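You operate a simulated robot arm through the tools that you are given. There is no shell and no other tool.

The job below is to be done with a simulated two-armed robot. You get a single attempt, and the scene is never put back.

TASK
Set the red slider to the ticket's height and turn a leg toward its pointer.
Fine: both legs stand along the bench's edge; brake the mandrel again.

The check looks at the end state, three seconds after you hand in, the way a careful person would. Anything else that was tipped, shoved, dropped, spilled or broken makes it a failure.

THE ROBOT
Two 7-joint arms with two-finger grippers on one trunk that stands fixed in place. Base frame: the origin is at the foot of the trunk, x ahead of it, y to its left, z up. Readings come in mm, rad, newtons and seconds.
The left shoulder is at [60, 179, 1228], the right one opposite. Each reaches about 772 mm from its shoulder. Payload 1.96 kg a hand.
The TCP of each hand is the grasp point between the finger pads, 20 mm short of the fingertips. In the tool frame z runs along the fingers and y along their closing line. The gripper opens to 72 mm; its body begins 38 mm behind the TCP.
Orientation is that of the tool frame in the base frame, as a unit quaternion [w, x, y, z]. With the fingers straight down and closing along the base's y, the tool's x points along the base's -x, its y along +y and its z along -z.

THE INTERFACE
- The arms move only by the tool nudge_tool. It takes "left_rows", "right_rows" or both (then of equal length, played together; a hand with none holds still); each is a list of rows, each an object of numbers (a shift or turn left out is 0, a gripper value left out holds the last): "tx", "ty", "tz": the shift along the tool's x, y, z in units of 150 mm (1.0 is 150 mm); "ax", "ay", "az": the turn, a rotation vector about the tool's x, y, z in units of 90 degrees (1.0 is 90 degrees). In form: [{"tx": .., "ty": .., "tz": .., "ax": .., "ay": .., "az": ..}, ...]. A call has 1 to 20 rows; each row is the pose to reach, as a shift and turn from the pose commanded when the call began, along the tool's axes at that moment. "left_grip" and "right_grip" are, for a hand that has rows, the closure in counts, from 0 (fully open) to 255 (shut), set as the call begins (left out, the last holds). A call with a number of a shift or a turn outside -1 to 1 is refused whole. Each row takes 0.2 s and may step no farther than 50 mm and 0.15 rad from the row before; otherwise, or with a gripper value out of range, the whole call is refused. A pose out of reach is approached as far as the arm can. The call stops where the force on the tool passes 40 N (or 10 N more than at its start, if that is more) or the arm is blocked; 0.2 s more then pass. Each finger travels about 153 mm/s and halts on what it meets, pressing with about 26 N; the grip force reading is that of the motor and also rises with nothing between the fingers. The clock runs only during rows and for 0.2 s after the last one: add rows that repeat a pose to give the fingers time. The reply holds the time, the measured pose of the TCP, the force on the tool along the base axes, the opening and the grip force, in the units named above and with some noise, with the torque about the TCP (base axes, N m) and any sound that the robot's microphone picked up.
- Cameras (640 x 400 px; columns grow to the right, rows downward): "scene" is now at [10.9, -9.8, 1770.7]; the picture's right is [-0.15, -0.99, 0.00], its down [-0.81, 0.13, -0.57] and it looks along [0.56, -0.09, -0.82] (base axes); focal length 329 px, centre (320, 200). "left" rides on the left gripper at [71, -19, -82] in its tool frame; the picture's right is [0.26, 0.97, 0.00], its down [-0.67, 0.18, -0.72] and it looks along [-0.69, 0.19, 0.70] (tool axes); focal length 280 px, centre (320, 200). "right" rides on the right gripper at [71, 19, -82] in its tool frame; the picture's right is [-0.26, 0.96, 0.00], its down [-0.67, -0.18, -0.72] and it looks along [-0.69, -0.19, 0.70] (tool axes); focal length 280 px, centre (320, 200). There is no depth. A picture from a camera that has moved, and an enlarged one, comes with that camera's place and axes in the base frame and with its lens.
- grab_frame(camera): a new picture of that camera. No time passes.
- slide_trunk(by): slides the trunk up (or, below 0, down) by that many mm; the arms and the scene camera ride with it, the base frame stays. It gives what a move gives, with no picture.
- aim_head(pan, tilt): turns the head with the scene camera to pan (to the left, within 1.501 rad either way) and tilt (down, from -0.506 to 1.204), counted from straight ahead of the robot. It gives what a move gives.
- enlarge(camera, box): a new picture of the part [left, top, right, bottom] of that camera's present view, enlarged. No time passes.
- close_job(): hands the job in; it is judged then, once.

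Nothing tells you positions but the pictures and the camera data. Unless the task says otherwise, let go and move clear before handing in.

The tools are called as name(argument=value, ...) on one line, values as JSON. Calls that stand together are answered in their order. nudge_tool: Moves the arms, as the interface text tells. Its arguments: {"type":"object","properties":{"left_rows":{"type":"array"},"left_grip":{"type":"number"},"right_rows":{"type":"array"},"right_grip":{"type":"number"}},"required":[]} The other tools are called the same way: slide_trunk (by) moves the trunk up or down; aim_head (pan, tilt) turns the head that bears the scene camera; grab_frame (camera) takes a picture; enlarge (camera, box) takes an enlarged picture of a part of a camera's view; close_job () hands the job in.

At the start:

```text
time_s: 0.0
left_eef_pos: [463.6, 26.7, 1344.5]
left_orientation: [0.0, 0.0, 1.0, 0.0]
left_force: [0.1, 0.4, -0.5]
left_moment: [-0.03, 0.0, -0.03]
left_width: 71.9
left_grip_force: 0.2
right_eef_pos: [293.6, -310.9, 1252.8]
right_orientation: [0.0, 0.0, 1.0, 0.0]
right_force: [0.3, 0.6, 0.9]
right_moment: [-0.01, 0.0, 0.01]
right_width: 71.8
right_grip_force: 0.0
trunk travel left (down, up): [-873.0, 117.0]
head pan, tilt (commanded): [-0.154, 0.967]
```

scene: 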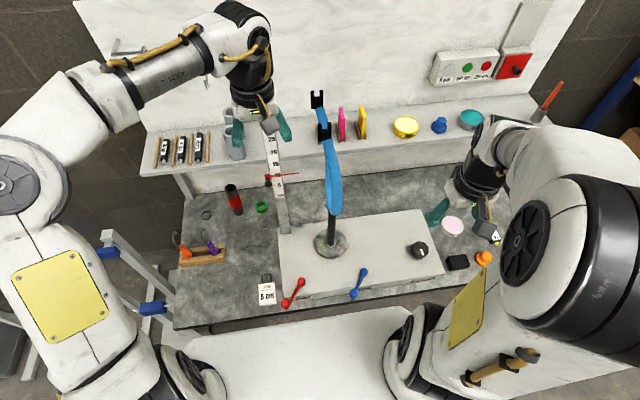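
right: 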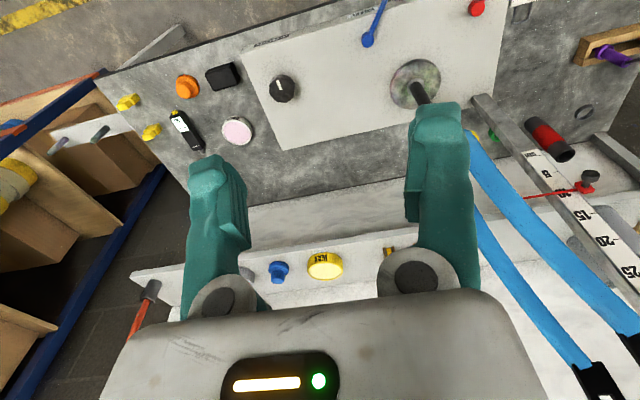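
left: 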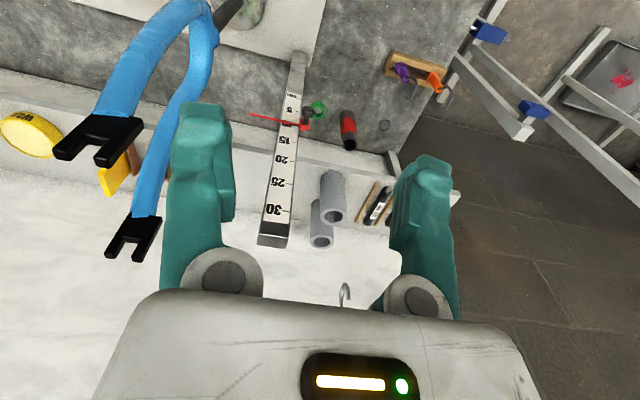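

I see a workbench with a plate carrying a blue two-legged fork (bicycle fork?) on a mandrel, a vertical scale with a red slider and pointer, a ticket card reading something like "8 cm", and red/blue levers. I'll zoom in on the details before moving anything.

enlarge(camera="scene", box=[240, 260, 400, 320])

enlarge(camera="scene", box=[220, 80, 380, 180])

enlarge(camera="scene", box=[220, 160, 380, 260])

enlarge(camera="scene", box=[380, 40, 560, 150])

enlarge(camera="left", box=[200, 60, 400, 260])

enlarge(camera="right", box=[220, 0, 540, 200])

```text
4.00 times, centred on (320, 290) of scene
camera zoom: at [10.9, -9.8, 1770.7], right [-0.15, -0.99, 0.0], down [-0.81, 0.13, -0.57], along [0.56, -0.09, -0.82], focal length 1316 px, centre (320, -160)
```

zoom: 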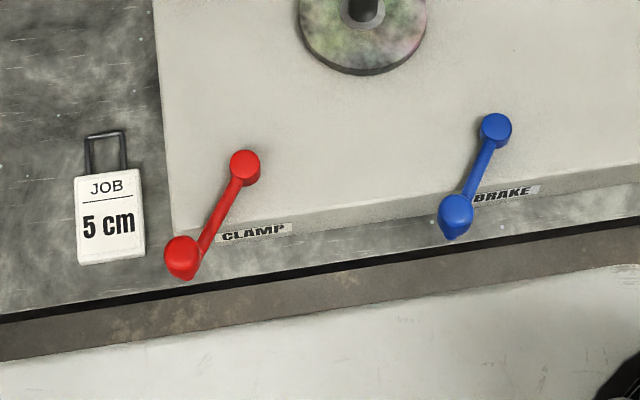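

```text
4.00 times, centred on (300, 130) of scene
camera zoom: at [10.9, -9.8, 1770.7], right [-0.15, -0.99, 0.0], down [-0.81, 0.13, -0.57], along [0.56, -0.09, -0.82], focal length 1316 px, centre (400, 480)
```

zoom: 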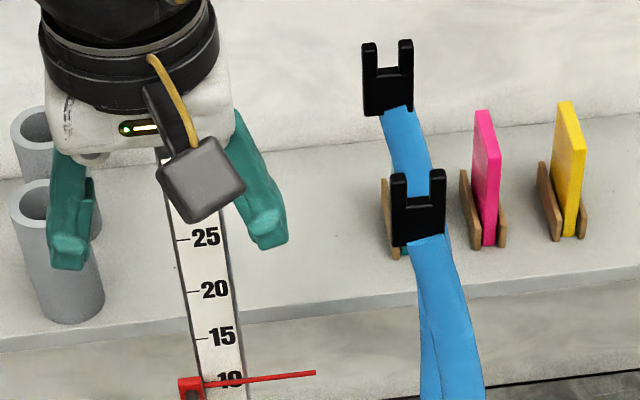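

```text
4.00 times, centred on (300, 210) of scene
camera zoom: at [10.9, -9.8, 1770.7], right [-0.15, -0.99, 0.0], down [-0.81, 0.13, -0.57], along [0.56, -0.09, -0.82], focal length 1316 px, centre (400, 160)
```

zoom: 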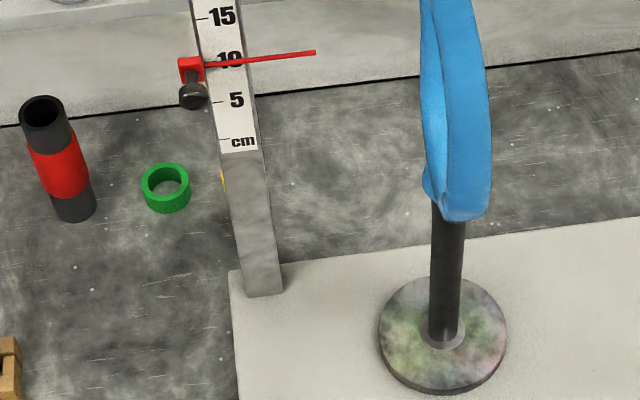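

```text
3.56 times, centred on (470, 95) of scene
camera zoom: at [10.9, -9.8, 1770.7], right [-0.15, -0.99, 0.0], down [-0.81, 0.13, -0.57], along [0.56, -0.09, -0.82], focal length 1170 px, centre (-213, 573)
```

zoom: 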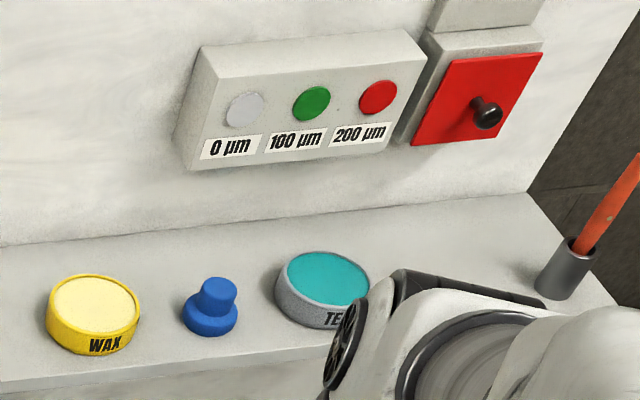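

```text
2.00 times, centred on (300, 160) of left
camera zoom: at [391.0, 6.4, 1424.9], right [-0.26, 0.97, 0.0], down [0.67, 0.18, 0.72], along [0.69, 0.19, -0.7], focal length 561 px, centre (360, 280)
```

zoom: 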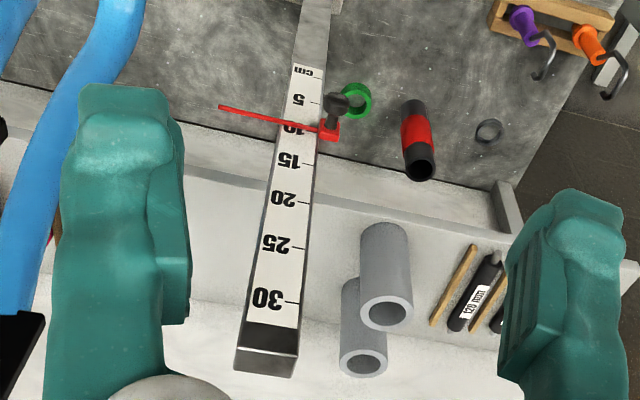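

```text
2.00 times, centred on (380, 100) of right
camera zoom: at [221.9, -289.7, 1334.0], right [0.26, 0.96, 0.0], down [0.67, -0.18, 0.72], along [0.69, -0.19, -0.7], focal length 561 px, centre (200, 400)
```

zoom: 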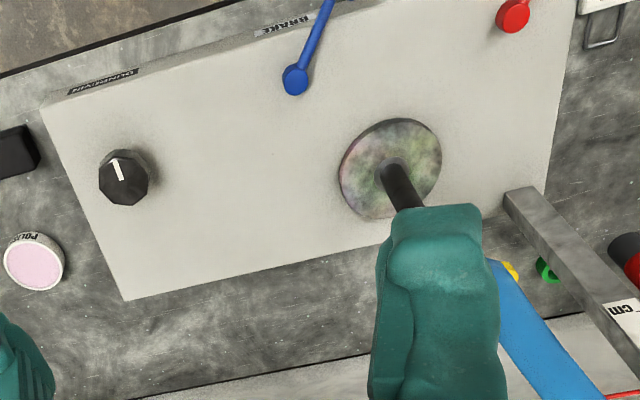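

The ticket reads 5 cm, and the red slider's pointer is now near 10 cm with a black thumb-knob on it. The fork stands with its legs almost in line with my view, so I'll look at finer detail and measure before moving.

enlarge(camera="scene", box=[256, 150, 320, 190])

enlarge(camera="left", box=[240, 80, 336, 140])

enlarge(camera="scene", box=[270, 255, 382, 325])

enlarge(camera="right", box=[340, 0, 500, 100])

enlarge(camera="right", box=[460, 100, 640, 212])

enlarge(camera="left", box=[40, 0, 280, 150])

enlarge(camera="scene", box=[400, 190, 520, 280])

```text
10.00 times, centred on (288, 170) of scene
camera zoom: at [10.9, -9.8, 1770.7], right [-0.15, -0.99, 0.0], down [-0.81, 0.13, -0.57], along [0.56, -0.09, -0.82], focal length 3289 px, centre (640, 500)
```

zoom: 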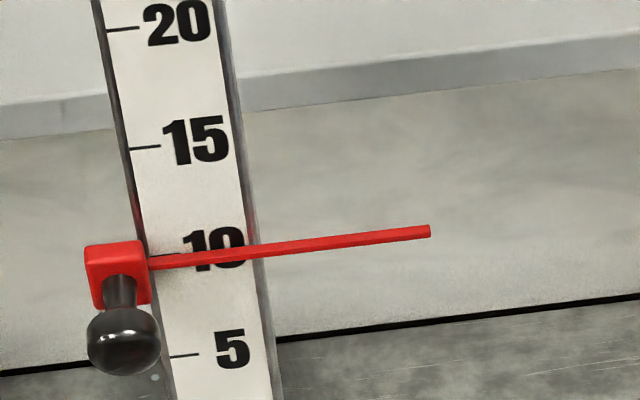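

```text
6.67 times, centred on (288, 110) of left
camera zoom: at [391.0, 6.4, 1424.9], right [-0.26, 0.97, 0.0], down [0.67, 0.18, 0.72], along [0.69, 0.19, -0.7], focal length 1869 px, centre (533, 800)
```

zoom: 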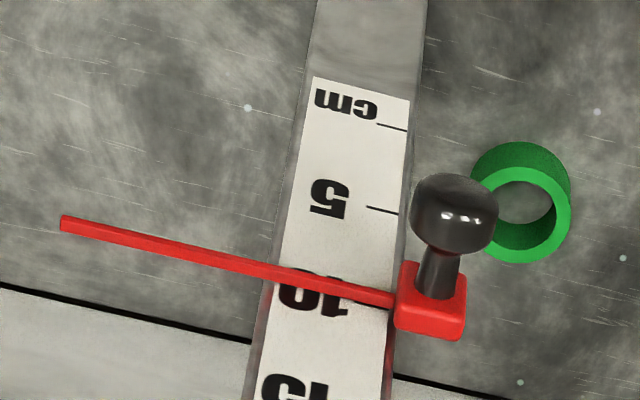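

```text
5.71 times, centred on (326, 290) of scene
camera zoom: at [10.9, -9.8, 1770.7], right [-0.15, -0.99, 0.0], down [-0.81, 0.13, -0.57], along [0.56, -0.09, -0.82], focal length 1880 px, centre (286, -314)
```

zoom: 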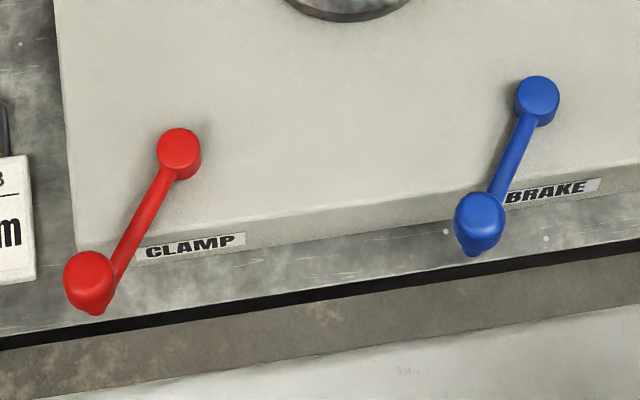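

```text
4.00 times, centred on (420, 50) of right
camera zoom: at [221.9, -289.7, 1334.0], right [0.26, 0.96, 0.0], down [0.67, -0.18, 0.72], along [0.69, -0.19, -0.7], focal length 1122 px, centre (-80, 800)
```

zoom: 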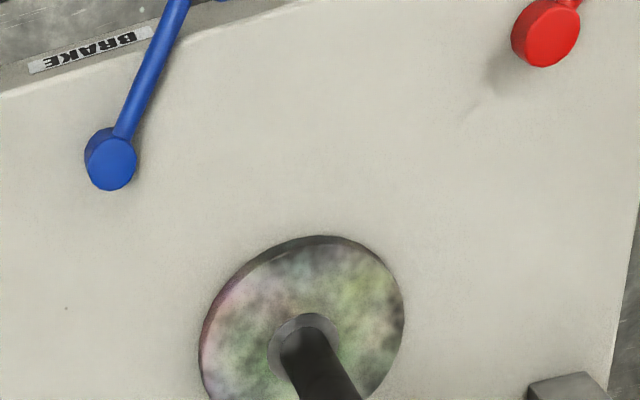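

```text
3.56 times, centred on (550, 156) of right
camera zoom: at [221.9, -289.7, 1334.0], right [0.26, 0.96, 0.0], down [0.67, -0.18, 0.72], along [0.69, -0.19, -0.7], focal length 997 px, centre (-498, 356)
```

zoom: 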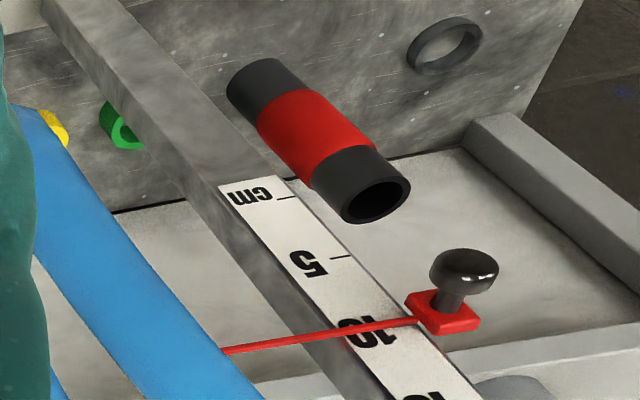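

```text
2.67 times, centred on (160, 75) of left
camera zoom: at [391.0, 6.4, 1424.9], right [-0.26, 0.97, 0.0], down [0.67, 0.18, 0.72], along [0.69, 0.19, -0.7], focal length 748 px, centre (747, 533)
```

zoom: 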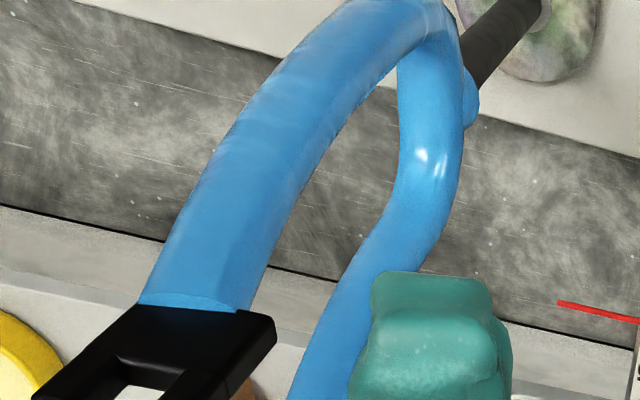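

```text
4.44 times, centred on (460, 235) of scene
camera zoom: at [10.9, -9.8, 1770.7], right [-0.15, -0.99, 0.0], down [-0.81, 0.13, -0.57], along [0.56, -0.09, -0.82], focal length 1462 px, centre (-302, 44)
```

zoom: 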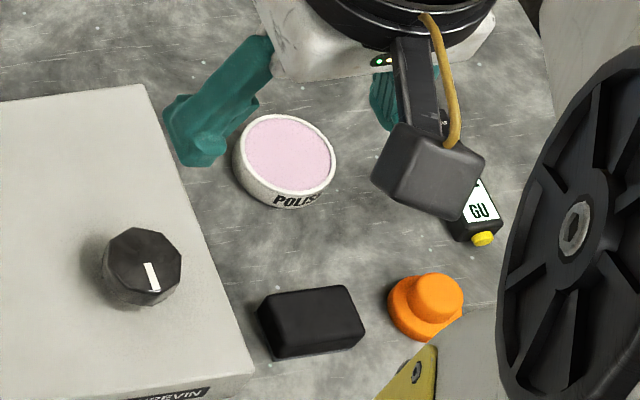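

I place the fork axis at about (577,-140), its leg tips at about (523,-98,1270) and (624,-98,1279), the 5 cm tick near (647,35,950), and the brake lever hub at about (449,-242,628). I'll bring both hands lower and clear of everything for closer views.

nudge_tool(left_rows=[{"tx": 0.1, "ty": 0.1, "tz": 0.25}, {"tx": 0.2, "ty": 0.2, "tz": 0.5}, {"tx": 0.23, "ty": 0.2, "tz": 0.75}, {"tx": 0.23, "ty": 0.2, "tz": 1.0}], right_rows=[{"tz": 0.25}, {"tz": 0.5}, {"tz": 0.75}, {"tz": 1.0}])

```text
time_s: 1.0
left_eef_pos: [430.0, 57.4, 1193.5]
left_orientation: [-0.001, 0.0, 1.0, 0.0]
left_force: [0.1, 0.4, -0.2]
left_moment: [0.0, 0.03, -0.02]
left_width: 71.6
left_grip_force: 0.1
right_eef_pos: [294.8, -309.5, 1102.1]
right_orientation: [0.0, 0.0, 1.0, 0.0]
right_force: [1.1, 0.2, -0.3]
right_moment: [-0.02, 0.01, 0.0]
right_width: 72.1
right_grip_force: 0.0
trunk travel left (down, up): [-873.0, 117.0]
head pan, tilt (commanded): [-0.154, 0.967]
```

Both hands moved as commanded and remain clear. I'll look through all the cameras.

grab_frame(camera="left")

grab_frame(camera="right")

grab_frame(camera="scene")

```text
taken
camera left: at [358.9, 35.4, 1275.5], right [-0.26, 0.97, 0.0], down [0.68, 0.18, 0.71], along [0.69, 0.19, -0.7], focal length 280 px, centre (320, 200)
```

left: 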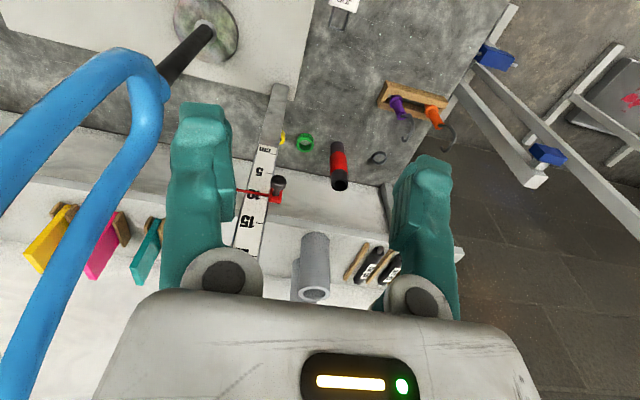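

```text
taken
camera right: at [223.7, -289.7, 1184.2], right [0.26, 0.96, 0.0], down [0.68, -0.18, 0.71], along [0.69, -0.19, -0.7], focal length 280 px, centre (320, 200)
```

right: 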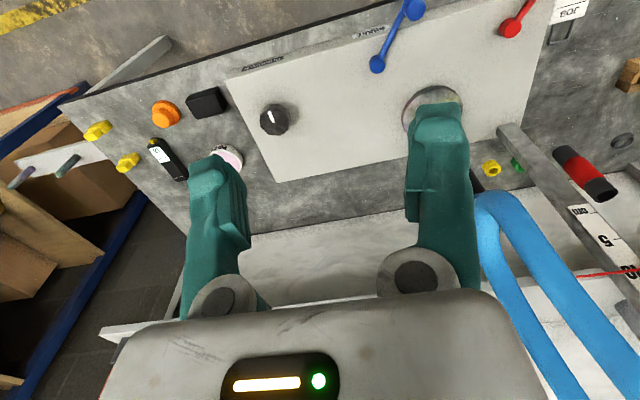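

```text
taken
camera scene: at [13.8, -10.5, 1770.8], right [-0.15, -0.99, 0.0], down [-0.81, 0.13, -0.57], along [0.56, -0.09, -0.82], focal length 329 px, centre (320, 200)
```

scene: 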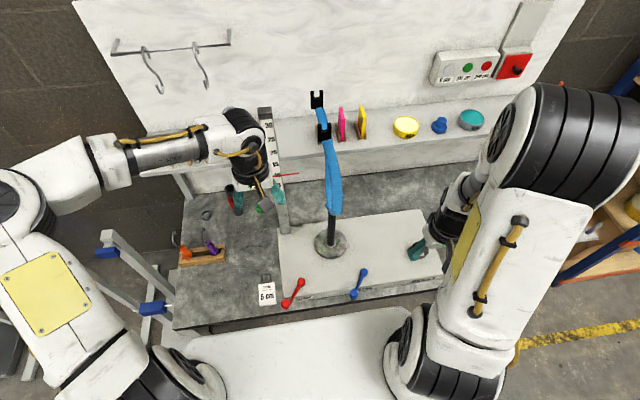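

The slider knob faces the robot from the left side of the scale, and nothing stands in front of it. I'll bring the left hand down and pitch the fingers forward to approach it.

nudge_tool(left_rows=[{"tz": 0.2, "tx": -0.05, "ay": -0.085}, {"tz": 0.4, "tx": -0.1, "ay": -0.17}, {"tz": 0.6, "tx": -0.15, "ay": -0.255}, {"tz": 0.75, "tx": -0.2, "ay": -0.34}, {"tz": 0.9, "tx": -0.25, "ay": -0.425}, {"tz": 1.0, "tx": -0.3, "ay": -0.51}, {"tz": 1.0, "tx": -0.35, "ay": -0.595}, {"tz": 1.0, "tx": -0.4, "ay": -0.68}, {"tz": 1.0, "tx": -0.45, "ay": -0.765}, {"tz": 1.0, "tx": -0.5, "ay": -0.85}, {"tz": 1.0, "tx": -0.5, "ay": -0.93}, {"tz": 1.0, "tx": -0.5, "ay": -1.0}, {"tz": 1.0, "tx": -0.5, "ay": -1.0}])

```text
time_s: 3.8
left_eef_pos: [504.0, 56.2, 1043.4]
left_orientation: [0.707, 0.0, 0.707, 0.0]
left_force: [0.5, 0.7, 0.4]
left_moment: [0.01, 0.0, -0.03]
left_width: 72.1
left_grip_force: 0.1
right_eef_pos: [293.8, -310.3, 1102.6]
right_orientation: [0.0, 0.0, 1.0, 0.0]
right_force: [-0.4, 0.8, 0.2]
right_moment: [0.0, -0.01, -0.03]
right_width: 71.9
right_grip_force: 0.0
trunk travel left (down, up): [-873.0, 117.0]
head pan, tilt (commanded): [-0.154, 0.967]
```

The left hand now points forward at about (504,56,1043). Next I'll check the knob from both cameras.

grab_frame(camera="left")

grab_frame(camera="scene")

enlarge(camera="scene", box=[240, 140, 336, 200])

```text
taken
camera left: at [421.5, 36.3, 972.1], right [0.0, 0.96, -0.26], down [-0.72, 0.18, 0.67], along [0.7, 0.19, 0.69], focal length 280 px, centre (320, 200)
```

left: 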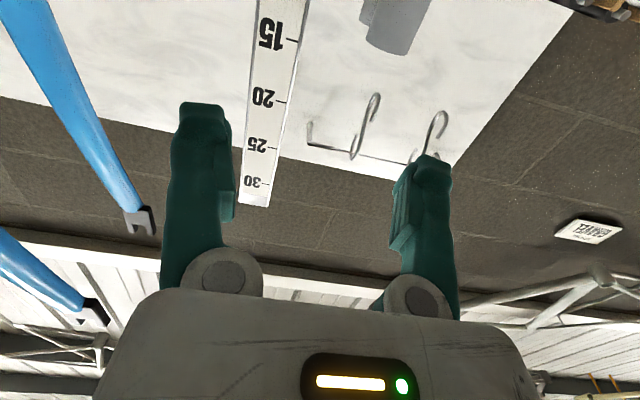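

```text
taken
camera scene: at [10.8, -9.6, 1770.7], right [-0.15, -0.99, 0.0], down [-0.81, 0.13, -0.57], along [0.56, -0.09, -0.82], focal length 329 px, centre (320, 200)
```

scene: 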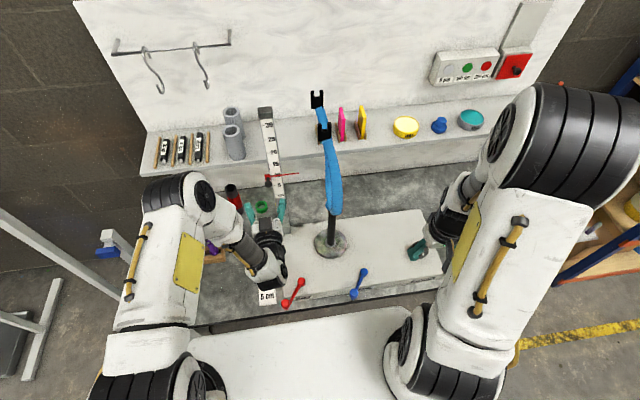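

```text
6.67 times, centred on (288, 170) of scene
camera zoom: at [10.8, -9.6, 1770.7], right [-0.15, -0.99, 0.0], down [-0.81, 0.13, -0.57], along [0.56, -0.09, -0.82], focal length 2193 px, centre (533, 400)
```

zoom: 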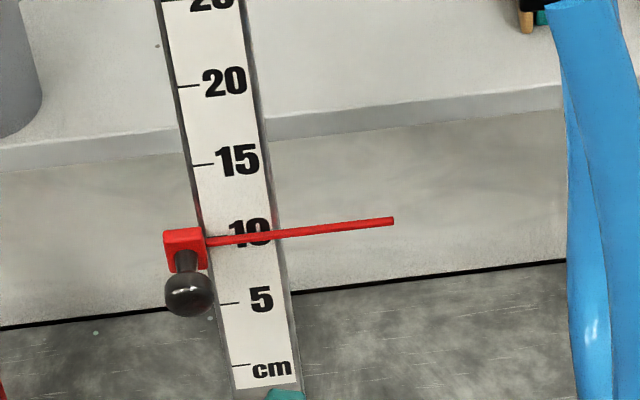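

The knob looks to be near (609,49,1005). I'll lower the hand to about z=1000 so the wrist camera sees the knob directly between the fingers.

nudge_tool(left_rows=[{"tx": 0.15}, {"tx": 0.287}])

grab_frame(camera="left")

enlarge(camera="left", box=[240, 30, 400, 130])

```text
time_s: 4.4
left_eef_pos: [503.4, 58.3, 999.0]
left_orientation: [0.707, 0.0, 0.707, 0.0]
left_force: [0.5, 0.1, -0.2]
left_moment: [0.02, -0.02, -0.01]
left_width: 72.2
left_grip_force: 0.0
right_eef_pos: [293.4, -310.7, 1102.1]
right_orientation: [0.0, 0.0, 1.0, 0.001]
right_force: [0.4, 0.0, -0.2]
right_moment: [0.01, 0.01, 0.0]
right_width: 72.0
right_grip_force: 0.1
trunk travel left (down, up): [-873.0, 117.0]
head pan, tilt (commanded): [-0.154, 0.967]
```

```text
taken
camera left: at [421.3, 37.1, 928.0], right [0.0, 0.96, -0.26], down [-0.72, 0.18, 0.67], along [0.7, 0.19, 0.69], focal length 280 px, centre (320, 200)
```

left: 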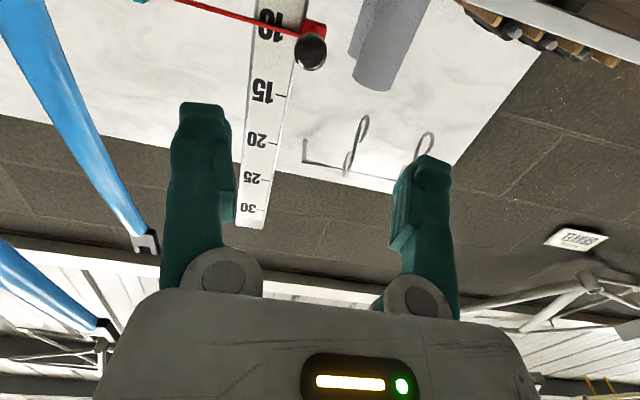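

```text
4.00 times, centred on (320, 80) of left
camera zoom: at [421.3, 37.1, 928.0], right [0.0, 0.96, -0.26], down [-0.72, 0.18, 0.67], along [0.7, 0.19, 0.69], focal length 1122 px, centre (320, 680)
```

zoom: 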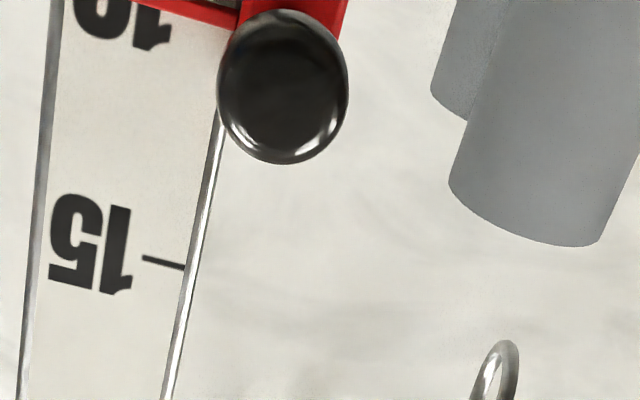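

The two views now put the knob's ball, about 22 mm across, at (624,50,992), in front of the scale face at x≈653. I'll roll the left hand so the fingers close vertically around the ball, which drives the slider positively and keeps clear of the pointer.

nudge_tool(left_rows=[{"az": 0.09}, {"az": 0.18}, {"az": 0.27}, {"az": 0.36}, {"az": 0.45}, {"az": 0.54}, {"az": 0.63}, {"az": 0.72}, {"az": 0.81}, {"az": 0.9}, {"az": 1.0}, {"az": 1.0}])

grab_frame(camera="left")

grab_frame(camera="scene")

```text
refused: row 11 steps farther than a row can; nothing moved
```

```text
taken
camera left: at [421.3, 37.1, 928.0], right [0.0, 0.96, -0.26], down [-0.72, 0.18, 0.67], along [0.7, 0.19, 0.69], focal length 280 px, centre (320, 200)
```

left: 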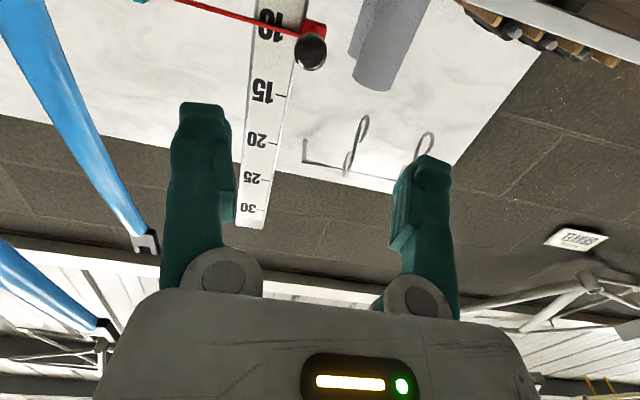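

```text
taken
camera scene: at [11.1, -9.7, 1770.8], right [-0.15, -0.99, 0.0], down [-0.81, 0.13, -0.57], along [0.56, -0.09, -0.82], focal length 329 px, centre (320, 200)
```

scene: 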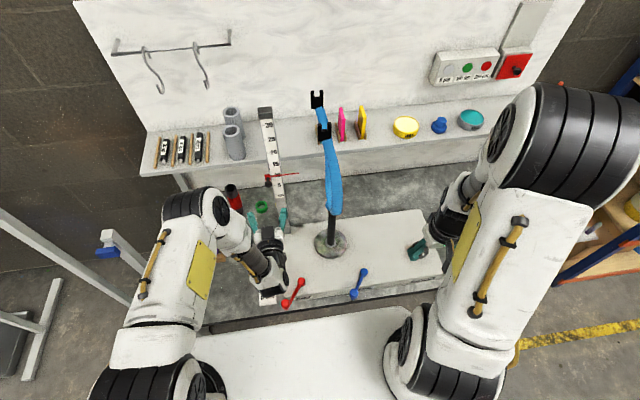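

That call was refused because one row turned too far, so nothing moved. I'll repeat the roll in smaller steps.

nudge_tool(left_rows=[{"az": 0.09}, {"az": 0.18}, {"az": 0.27}, {"az": 0.36}, {"az": 0.45}, {"az": 0.54}, {"az": 0.63}, {"az": 0.72}, {"az": 0.81}, {"az": 0.9}, {"az": 0.98}, {"az": 1.0}, {"az": 1.0}])

grab_frame(camera="left")

grab_frame(camera="scene")

```text
time_s: 7.2
left_eef_pos: [502.1, 57.4, 1000.8]
left_orientation: [0.5, 0.5, 0.5, 0.5]
left_force: [0.2, -0.2, 0.6]
left_moment: [0.0, 0.01, -0.02]
left_width: 72.0
left_grip_force: 0.1
right_eef_pos: [293.9, -309.7, 1103.3]
right_orientation: [0.0, 0.0, 1.0, 0.0]
right_force: [-0.6, 0.3, 0.1]
right_moment: [0.03, -0.02, -0.03]
right_width: 71.9
right_grip_force: 0.1
trunk travel left (down, up): [-873.0, 117.0]
head pan, tilt (commanded): [-0.154, 0.967]
```

```text
taken
camera left: at [420.1, 126.8, 981.3], right [0.0, 0.26, 0.97], down [-0.72, -0.67, 0.18], along [0.7, -0.69, 0.19], focal length 280 px, centre (320, 200)
```

left: 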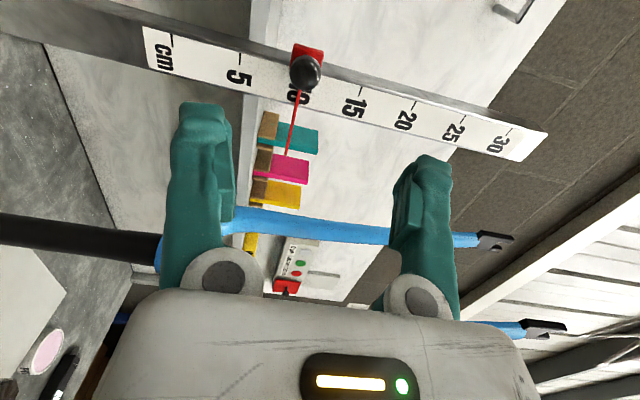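

```text
taken
camera scene: at [10.9, -9.8, 1770.7], right [-0.15, -0.99, 0.0], down [-0.81, 0.13, -0.57], along [0.56, -0.09, -0.82], focal length 329 px, centre (320, 200)
```

scene: 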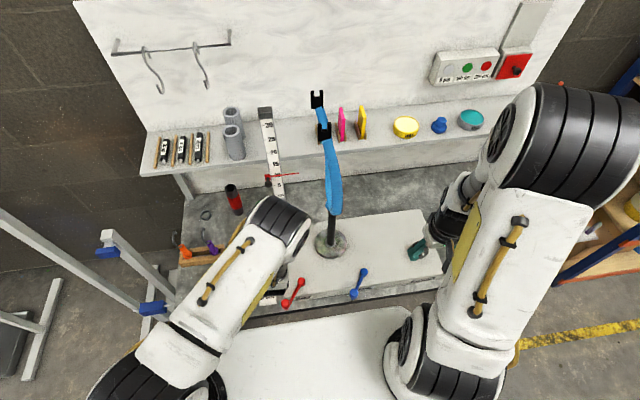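

The left camera now sees the slider sideways with the pointer at about 10. I'll enlarge to locate the ball, the ticks and the pointer precisely.

enlarge(camera="left", box=[220, 20, 380, 120])

enlarge(camera="scene", box=[248, 150, 312, 190])

```text
4.00 times, centred on (300, 70) of left
camera zoom: at [420.1, 126.8, 981.3], right [0.0, 0.26, 0.97], down [-0.72, -0.67, 0.18], along [0.7, -0.69, 0.19], focal length 1122 px, centre (400, 720)
```

zoom: 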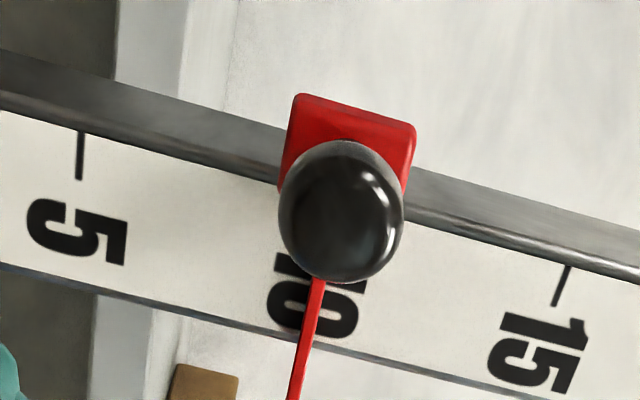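

```text
10.00 times, centred on (280, 170) of scene
camera zoom: at [10.9, -9.8, 1770.7], right [-0.15, -0.99, 0.0], down [-0.81, 0.13, -0.57], along [0.56, -0.09, -0.82], focal length 3289 px, centre (720, 500)
```

zoom: 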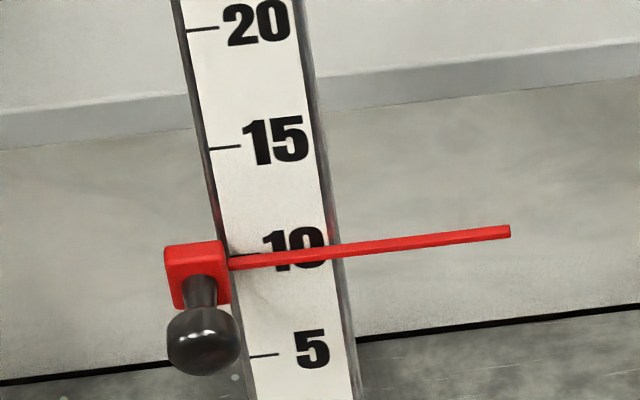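

The pointer sits at 10.0 cm (z≈992) and the 5 cm tick is at z≈942, so the slider has to travel 50 mm down. I'll move the open fingers around the ball at (617,49,991), stopping short of the red block.

nudge_tool(left_rows=[{"tx": -0.03, "ty": -0.03, "tz": 0.15}, {"tx": -0.052, "ty": -0.058, "tz": 0.35}, {"tx": -0.052, "ty": -0.058, "tz": 0.55}, {"tx": -0.052, "ty": -0.058, "tz": 0.733}, {"tx": -0.052, "ty": -0.058, "tz": 0.733}])

grab_frame(camera="left")

enlarge(camera="scene", box=[248, 150, 312, 190])

```text
time_s: 8.4
left_eef_pos: [611.1, 50.9, 992.0]
left_orientation: [0.5, 0.5, 0.5, 0.5]
left_force: [-0.5, -0.1, 0.1]
left_moment: [-0.01, -0.01, -0.02]
left_width: 72.0
left_grip_force: 0.1
right_eef_pos: [293.1, -311.0, 1102.6]
right_orientation: [0.0, 0.0, 1.0, -0.001]
right_force: [0.3, 0.2, -0.1]
right_moment: [0.0, 0.0, 0.0]
right_width: 72.0
right_grip_force: 0.1
trunk travel left (down, up): [-873.0, 117.0]
head pan, tilt (commanded): [-0.154, 0.967]
```

```text
taken
camera left: at [529.6, 119.7, 972.9], right [0.0, 0.26, 0.97], down [-0.72, -0.67, 0.18], along [0.7, -0.69, 0.19], focal length 280 px, centre (320, 200)
```

left: 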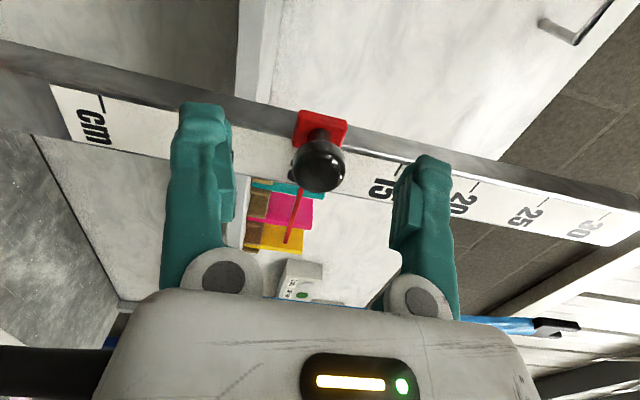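

```text
10.00 times, centred on (280, 170) of scene
camera zoom: at [10.5, -10.0, 1770.7], right [-0.15, -0.99, 0.0], down [-0.81, 0.13, -0.57], along [0.56, -0.09, -0.82], focal length 3289 px, centre (720, 500)
```

zoom: 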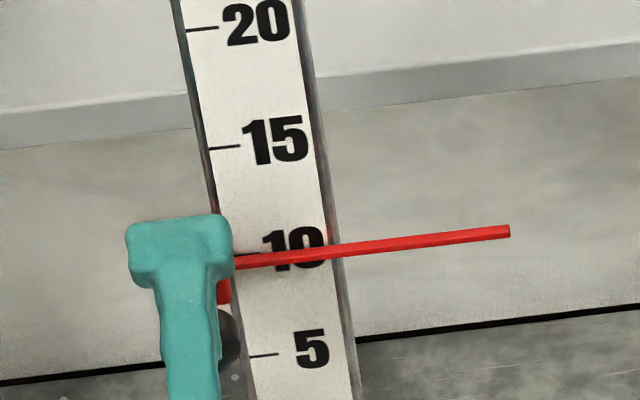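

The ball sits centred between the fingers, about 6 mm ahead of the grasp point. I'll close on it.

nudge_tool(left_rows=[{}, {}, {}], left_grip=255)

grab_frame(camera="left")

enlarge(camera="scene", box=[248, 150, 312, 190])

```text
time_s: 9.2
left_eef_pos: [612.4, 50.6, 993.0]
left_orientation: [0.499, 0.5, 0.5, 0.5]
left_force: [0.1, 0.0, -0.1]
left_moment: [0.04, 0.02, -0.03]
left_width: 20.3
left_grip_force: 40.1
right_eef_pos: [294.8, -310.7, 1102.8]
right_orientation: [-0.001, 0.0, 1.0, 0.0]
right_force: [0.1, 0.1, -0.6]
right_moment: [0.0, 0.03, -0.01]
right_width: 71.9
right_grip_force: 0.0
trunk travel left (down, up): [-873.0, 117.0]
head pan, tilt (commanded): [-0.154, 0.967]
```

```text
taken
camera left: at [529.7, 119.7, 972.7], right [0.0, 0.26, 0.97], down [-0.72, -0.67, 0.18], along [0.7, -0.69, 0.19], focal length 280 px, centre (320, 200)
```

left: 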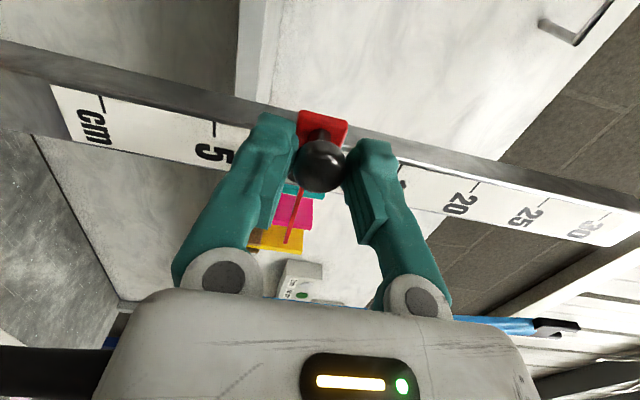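

```text
10.00 times, centred on (280, 170) of scene
camera zoom: at [11.1, -9.9, 1770.7], right [-0.15, -0.99, 0.0], down [-0.81, 0.13, -0.57], along [0.56, -0.09, -0.82], focal length 3289 px, centre (720, 500)
```

zoom: 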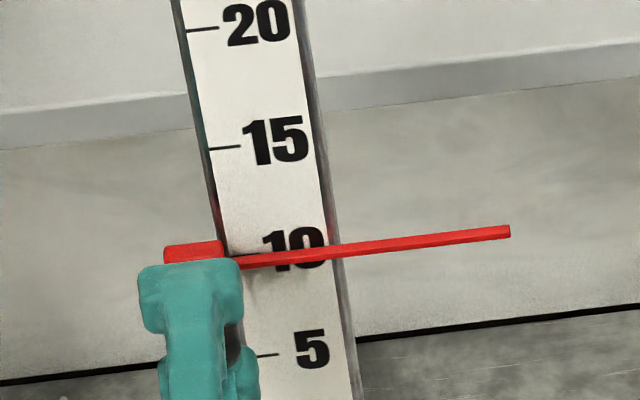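

The fingers hold the ball at 20 mm width. I'll test with a small 9 mm downward move.

nudge_tool(left_rows=[{"ty": -0.02}, {"ty": -0.04}, {"ty": -0.06}, {"ty": -0.06}])

enlarge(camera="scene", box=[248, 150, 312, 190])

```text
time_s: 10.2
left_eef_pos: [611.9, 50.9, 981.8]
left_orientation: [0.499, 0.5, 0.501, 0.5]
left_force: [-2.2, 2.1, -0.1]
left_moment: [0.03, 0.03, 0.08]
left_width: 20.2
left_grip_force: 39.5
right_eef_pos: [293.5, -310.2, 1102.2]
right_orientation: [0.001, 0.0, 1.0, 0.0]
right_force: [1.3, 0.1, 0.1]
right_moment: [0.02, -0.01, -0.01]
right_width: 72.2
right_grip_force: 0.0
trunk travel left (down, up): [-873.0, 117.0]
head pan, tilt (commanded): [-0.154, 0.967]
```

```text
10.00 times, centred on (280, 170) of scene
camera zoom: at [10.3, -9.3, 1770.7], right [-0.15, -0.99, 0.0], down [-0.81, 0.13, -0.57], along [0.56, -0.09, -0.82], focal length 3289 px, centre (720, 500)
```

zoom: 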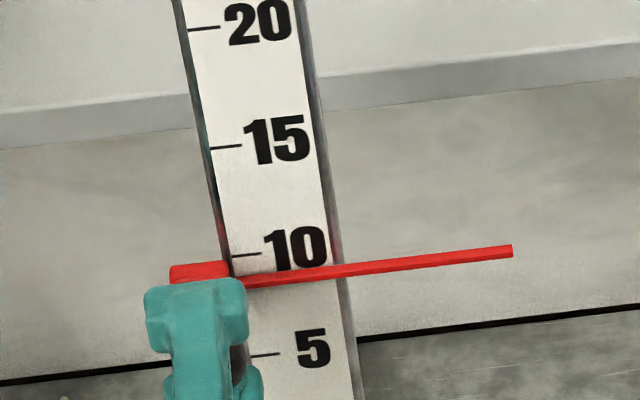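

The slider moves freely with the hand. I'll continue another 41 mm down, for 50 mm in total.

nudge_tool(left_rows=[{"ty": -0.05}, {"ty": -0.1}, {"ty": -0.15}, {"ty": -0.2}, {"ty": -0.24}, {"ty": -0.273}, {"ty": -0.273}, {"ty": -0.273}])

enlarge(camera="scene", box=[248, 160, 312, 200])

grab_frame(camera="left")

enlarge(camera="right", box=[540, 180, 640, 300])

```text
time_s: 12.0
left_eef_pos: [611.5, 50.1, 941.2]
left_orientation: [0.5, 0.5, 0.5, 0.5]
left_force: [-7.9, 5.5, -1.1]
left_moment: [-0.01, 0.04, 0.14]
left_width: 20.8
left_grip_force: 40.0
right_eef_pos: [292.2, -309.4, 1102.8]
right_orientation: [0.001, 0.0, 1.0, 0.0]
right_force: [-0.1, 0.3, -0.9]
right_moment: [0.02, 0.01, 0.01]
right_width: 72.1
right_grip_force: 0.1
trunk travel left (down, up): [-873.0, 117.0]
head pan, tilt (commanded): [-0.154, 0.967]
```

```text
10.00 times, centred on (280, 180) of scene
camera zoom: at [9.0, -8.3, 1770.7], right [-0.15, -0.99, 0.0], down [-0.81, 0.13, -0.57], along [0.56, -0.09, -0.82], focal length 3289 px, centre (720, 400)
```

zoom: 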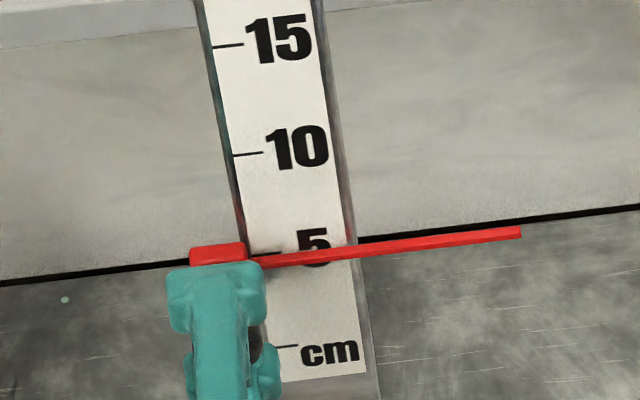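

```text
taken
camera left: at [529.8, 119.5, 921.7], right [0.0, 0.26, 0.96], down [-0.72, -0.67, 0.18], along [0.7, -0.69, 0.19], focal length 280 px, centre (320, 200)
```

left: 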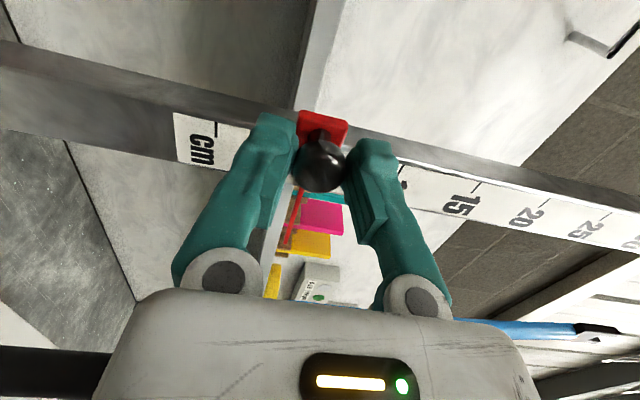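

```text
3.33 times, centred on (590, 240) of right
camera zoom: at [220.6, -288.2, 1185.6], right [0.26, 0.96, 0.0], down [0.67, -0.18, 0.72], along [0.69, -0.19, -0.7], focal length 935 px, centre (-580, 67)
```

zoom: 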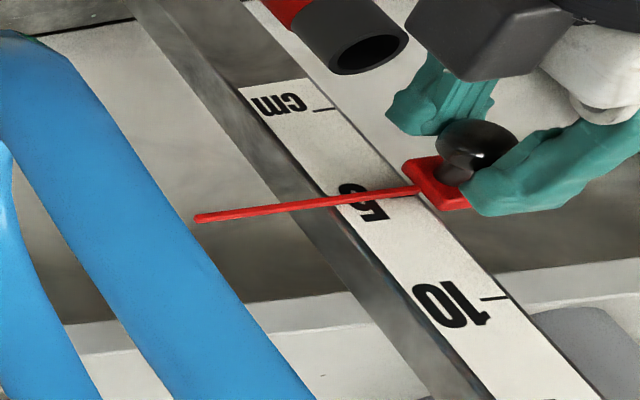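

The slider has moved 50 mm and the pointer lies at the 5 mark. I'll release it, back straight off and check it with a level view.

nudge_tool(left_rows=[{}, {}, {}], left_grip=0)

nudge_tool(left_rows=[{"tz": -0.2}, {"tz": -0.45}, {"tz": -0.65}, {"tz": -0.75, "ty": 0.125}, {"tz": -0.75, "ty": 0.125}])

grab_frame(camera="left")

enlarge(camera="left", box=[220, 20, 380, 120])

enlarge(camera="scene", box=[248, 160, 312, 200])

```text
time_s: 12.8
left_eef_pos: [613.1, 48.4, 941.5]
left_orientation: [0.5, 0.499, 0.501, 0.5]
left_force: [0.0, -0.9, -1.0]
left_moment: [-0.01, 0.01, -0.02]
left_width: 72.1
left_grip_force: 0.0
right_eef_pos: [294.6, -310.8, 1103.2]
right_orientation: [-0.001, -0.001, 1.0, 0.001]
right_force: [-0.8, -0.6, 0.0]
right_moment: [0.01, -0.02, 0.01]
right_width: 72.0
right_grip_force: 0.0
trunk travel left (down, up): [-873.0, 117.0]
head pan, tilt (commanded): [-0.154, 0.967]
```

```text
time_s: 14.0
left_eef_pos: [500.3, 47.9, 961.0]
left_orientation: [0.5, 0.5, 0.5, 0.5]
left_force: [0.9, 0.7, 0.4]
left_moment: [0.0, 0.01, 0.02]
left_width: 72.0
left_grip_force: 0.0
right_eef_pos: [292.8, -311.0, 1105.0]
right_orientation: [0.0, 0.001, 1.0, 0.0]
right_force: [-0.1, 0.3, 0.6]
right_moment: [-0.03, -0.03, 0.01]
right_width: 71.9
right_grip_force: 0.1
trunk travel left (down, up): [-873.0, 117.0]
head pan, tilt (commanded): [-0.154, 0.967]
```

```text
taken
camera left: at [418.5, 117.9, 942.1], right [0.0, 0.26, 0.96], down [-0.72, -0.67, 0.18], along [0.7, -0.69, 0.19], focal length 280 px, centre (320, 200)
```

left: 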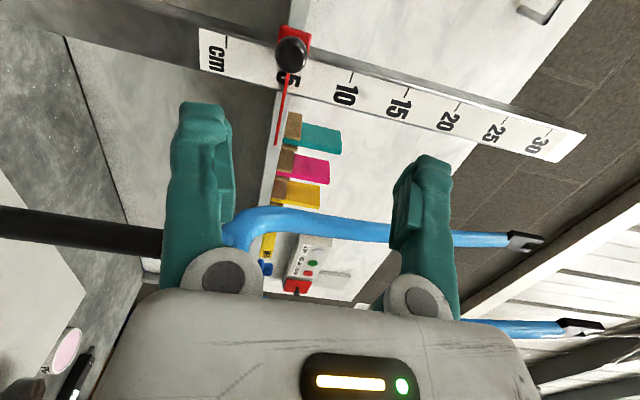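

```text
4.00 times, centred on (300, 70) of left
camera zoom: at [418.5, 117.9, 942.1], right [0.0, 0.26, 0.96], down [-0.72, -0.67, 0.18], along [0.7, -0.69, 0.19], focal length 1122 px, centre (400, 720)
```

zoom: 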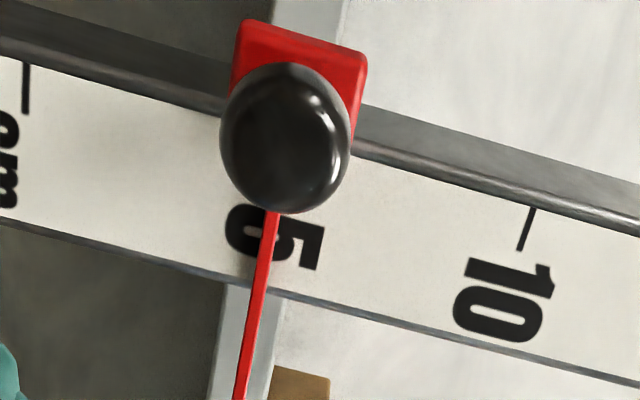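

```text
10.00 times, centred on (280, 180) of scene
camera zoom: at [11.2, -9.7, 1770.7], right [-0.15, -0.99, 0.0], down [-0.81, 0.13, -0.57], along [0.56, -0.09, -0.82], focal length 3289 px, centre (720, 400)
```

zoom: 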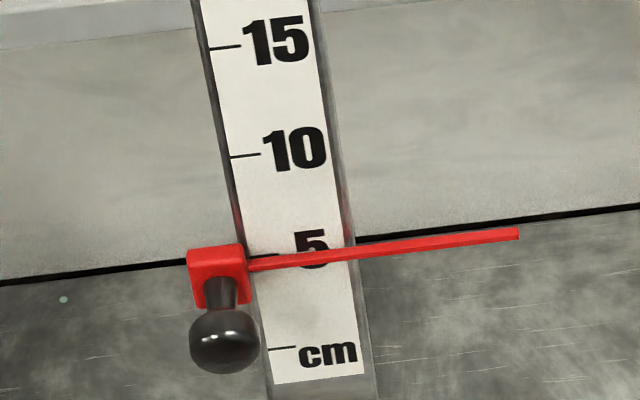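

The slider reads about 5 cm after release. I'll zoom further to confirm it, and view the brake area through the right camera.

enlarge(camera="left", box=[216, 30, 280, 70])

enlarge(camera="left", box=[260, 60, 324, 100])

enlarge(camera="left", box=[310, 60, 374, 100])

enlarge(camera="right", box=[340, 0, 560, 130])

```text
10.00 times, centred on (248, 50) of left
camera zoom: at [418.5, 117.9, 942.1], right [0.0, 0.26, 0.96], down [-0.72, -0.67, 0.18], along [0.7, -0.69, 0.19], focal length 2804 px, centre (1040, 1700)
```

zoom: 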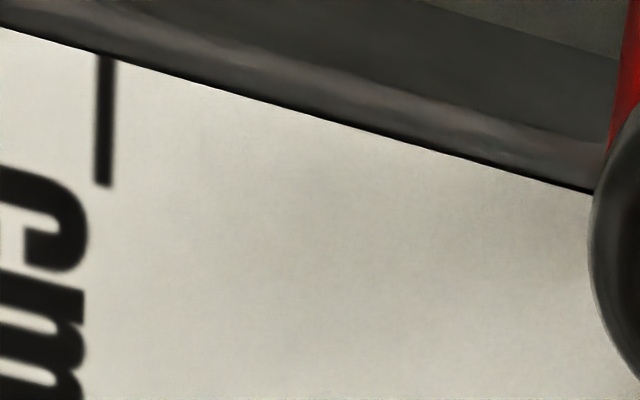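

```text
10.00 times, centred on (292, 80) of left
camera zoom: at [418.5, 117.9, 942.1], right [0.0, 0.26, 0.96], down [-0.72, -0.67, 0.18], along [0.7, -0.69, 0.19], focal length 2804 px, centre (600, 1400)
```

zoom: 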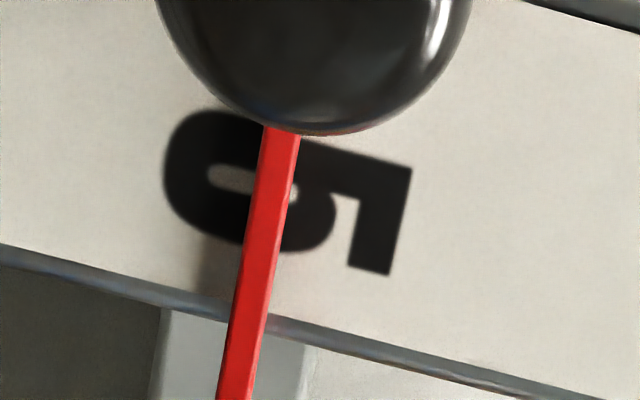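

```text
10.00 times, centred on (342, 80) of left
camera zoom: at [418.5, 117.9, 942.1], right [0.0, 0.26, 0.96], down [-0.72, -0.67, 0.18], along [0.7, -0.69, 0.19], focal length 2804 px, centre (100, 1400)
```

zoom: 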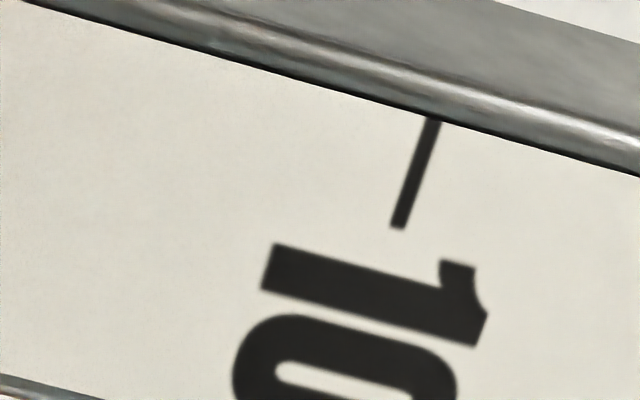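

```text
2.91 times, centred on (450, 65) of right
camera zoom: at [222.1, -289.1, 1185.1], right [0.26, 0.96, 0.0], down [0.67, -0.18, 0.72], along [0.69, -0.19, -0.7], focal length 816 px, centre (-58, 593)
```

zoom: 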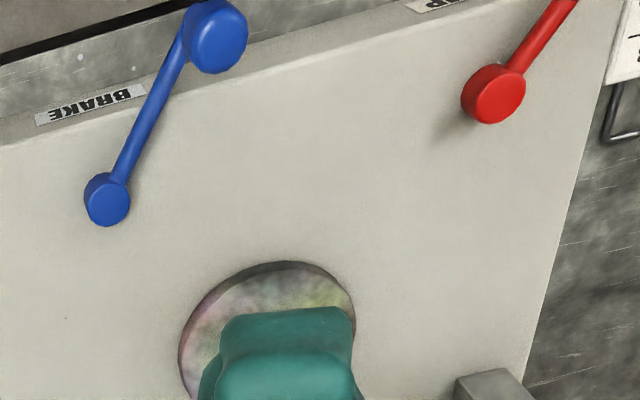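

The pointer reads within about 1 mm of 5 cm, so the slider is done. Now I'll lower the right hand for a close look at the blue brake lever, which rises from a hub near (442,-238,640) to a knob near (357,-178,685).

nudge_tool(right_rows=[{"tz": 0.25}, {"tz": 0.5}, {"tz": 0.75}, {"tz": 1.0}, {"tz": 1.0}])

grab_frame(camera="right")

enlarge(camera="right", box=[360, 20, 520, 120])

grab_frame(camera="scene")

```text
time_s: 15.2
left_eef_pos: [500.1, 48.0, 962.1]
left_orientation: [0.501, 0.499, 0.5, 0.5]
left_force: [-0.7, -0.2, 0.8]
left_moment: [0.03, -0.02, 0.01]
left_width: 71.8
left_grip_force: 0.0
right_eef_pos: [294.0, -308.0, 952.2]
right_orientation: [0.001, 0.0, 1.0, 0.0]
right_force: [0.5, 0.6, -0.3]
right_moment: [0.01, -0.01, -0.01]
right_width: 72.0
right_grip_force: 0.0
trunk travel left (down, up): [-873.0, 117.0]
head pan, tilt (commanded): [-0.154, 0.967]
```

```text
taken
camera right: at [221.8, -287.6, 1034.0], right [0.26, 0.96, 0.0], down [0.67, -0.18, 0.72], along [0.69, -0.19, -0.7], focal length 280 px, centre (320, 200)
```

right: 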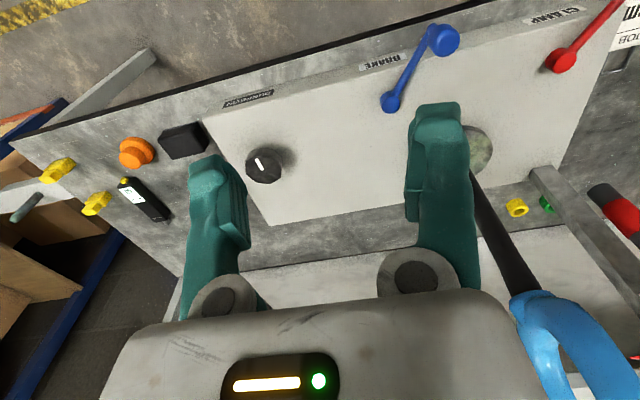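

```text
4.00 times, centred on (440, 70) of right
camera zoom: at [221.8, -287.6, 1034.0], right [0.26, 0.96, 0.0], down [0.67, -0.18, 0.72], along [0.69, -0.19, -0.7], focal length 1122 px, centre (-160, 720)
```

zoom: 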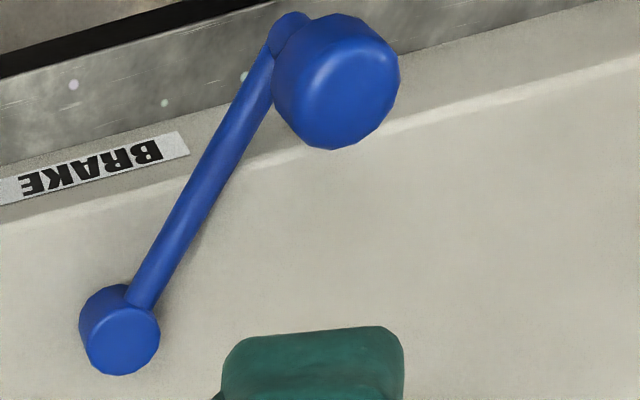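

```text
taken
camera scene: at [10.1, -9.2, 1770.7], right [-0.15, -0.99, 0.0], down [-0.81, 0.13, -0.57], along [0.56, -0.09, -0.82], focal length 329 px, centre (320, 200)
```

scene: 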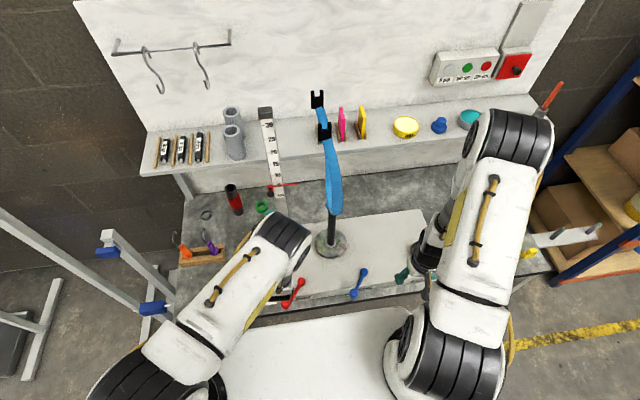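

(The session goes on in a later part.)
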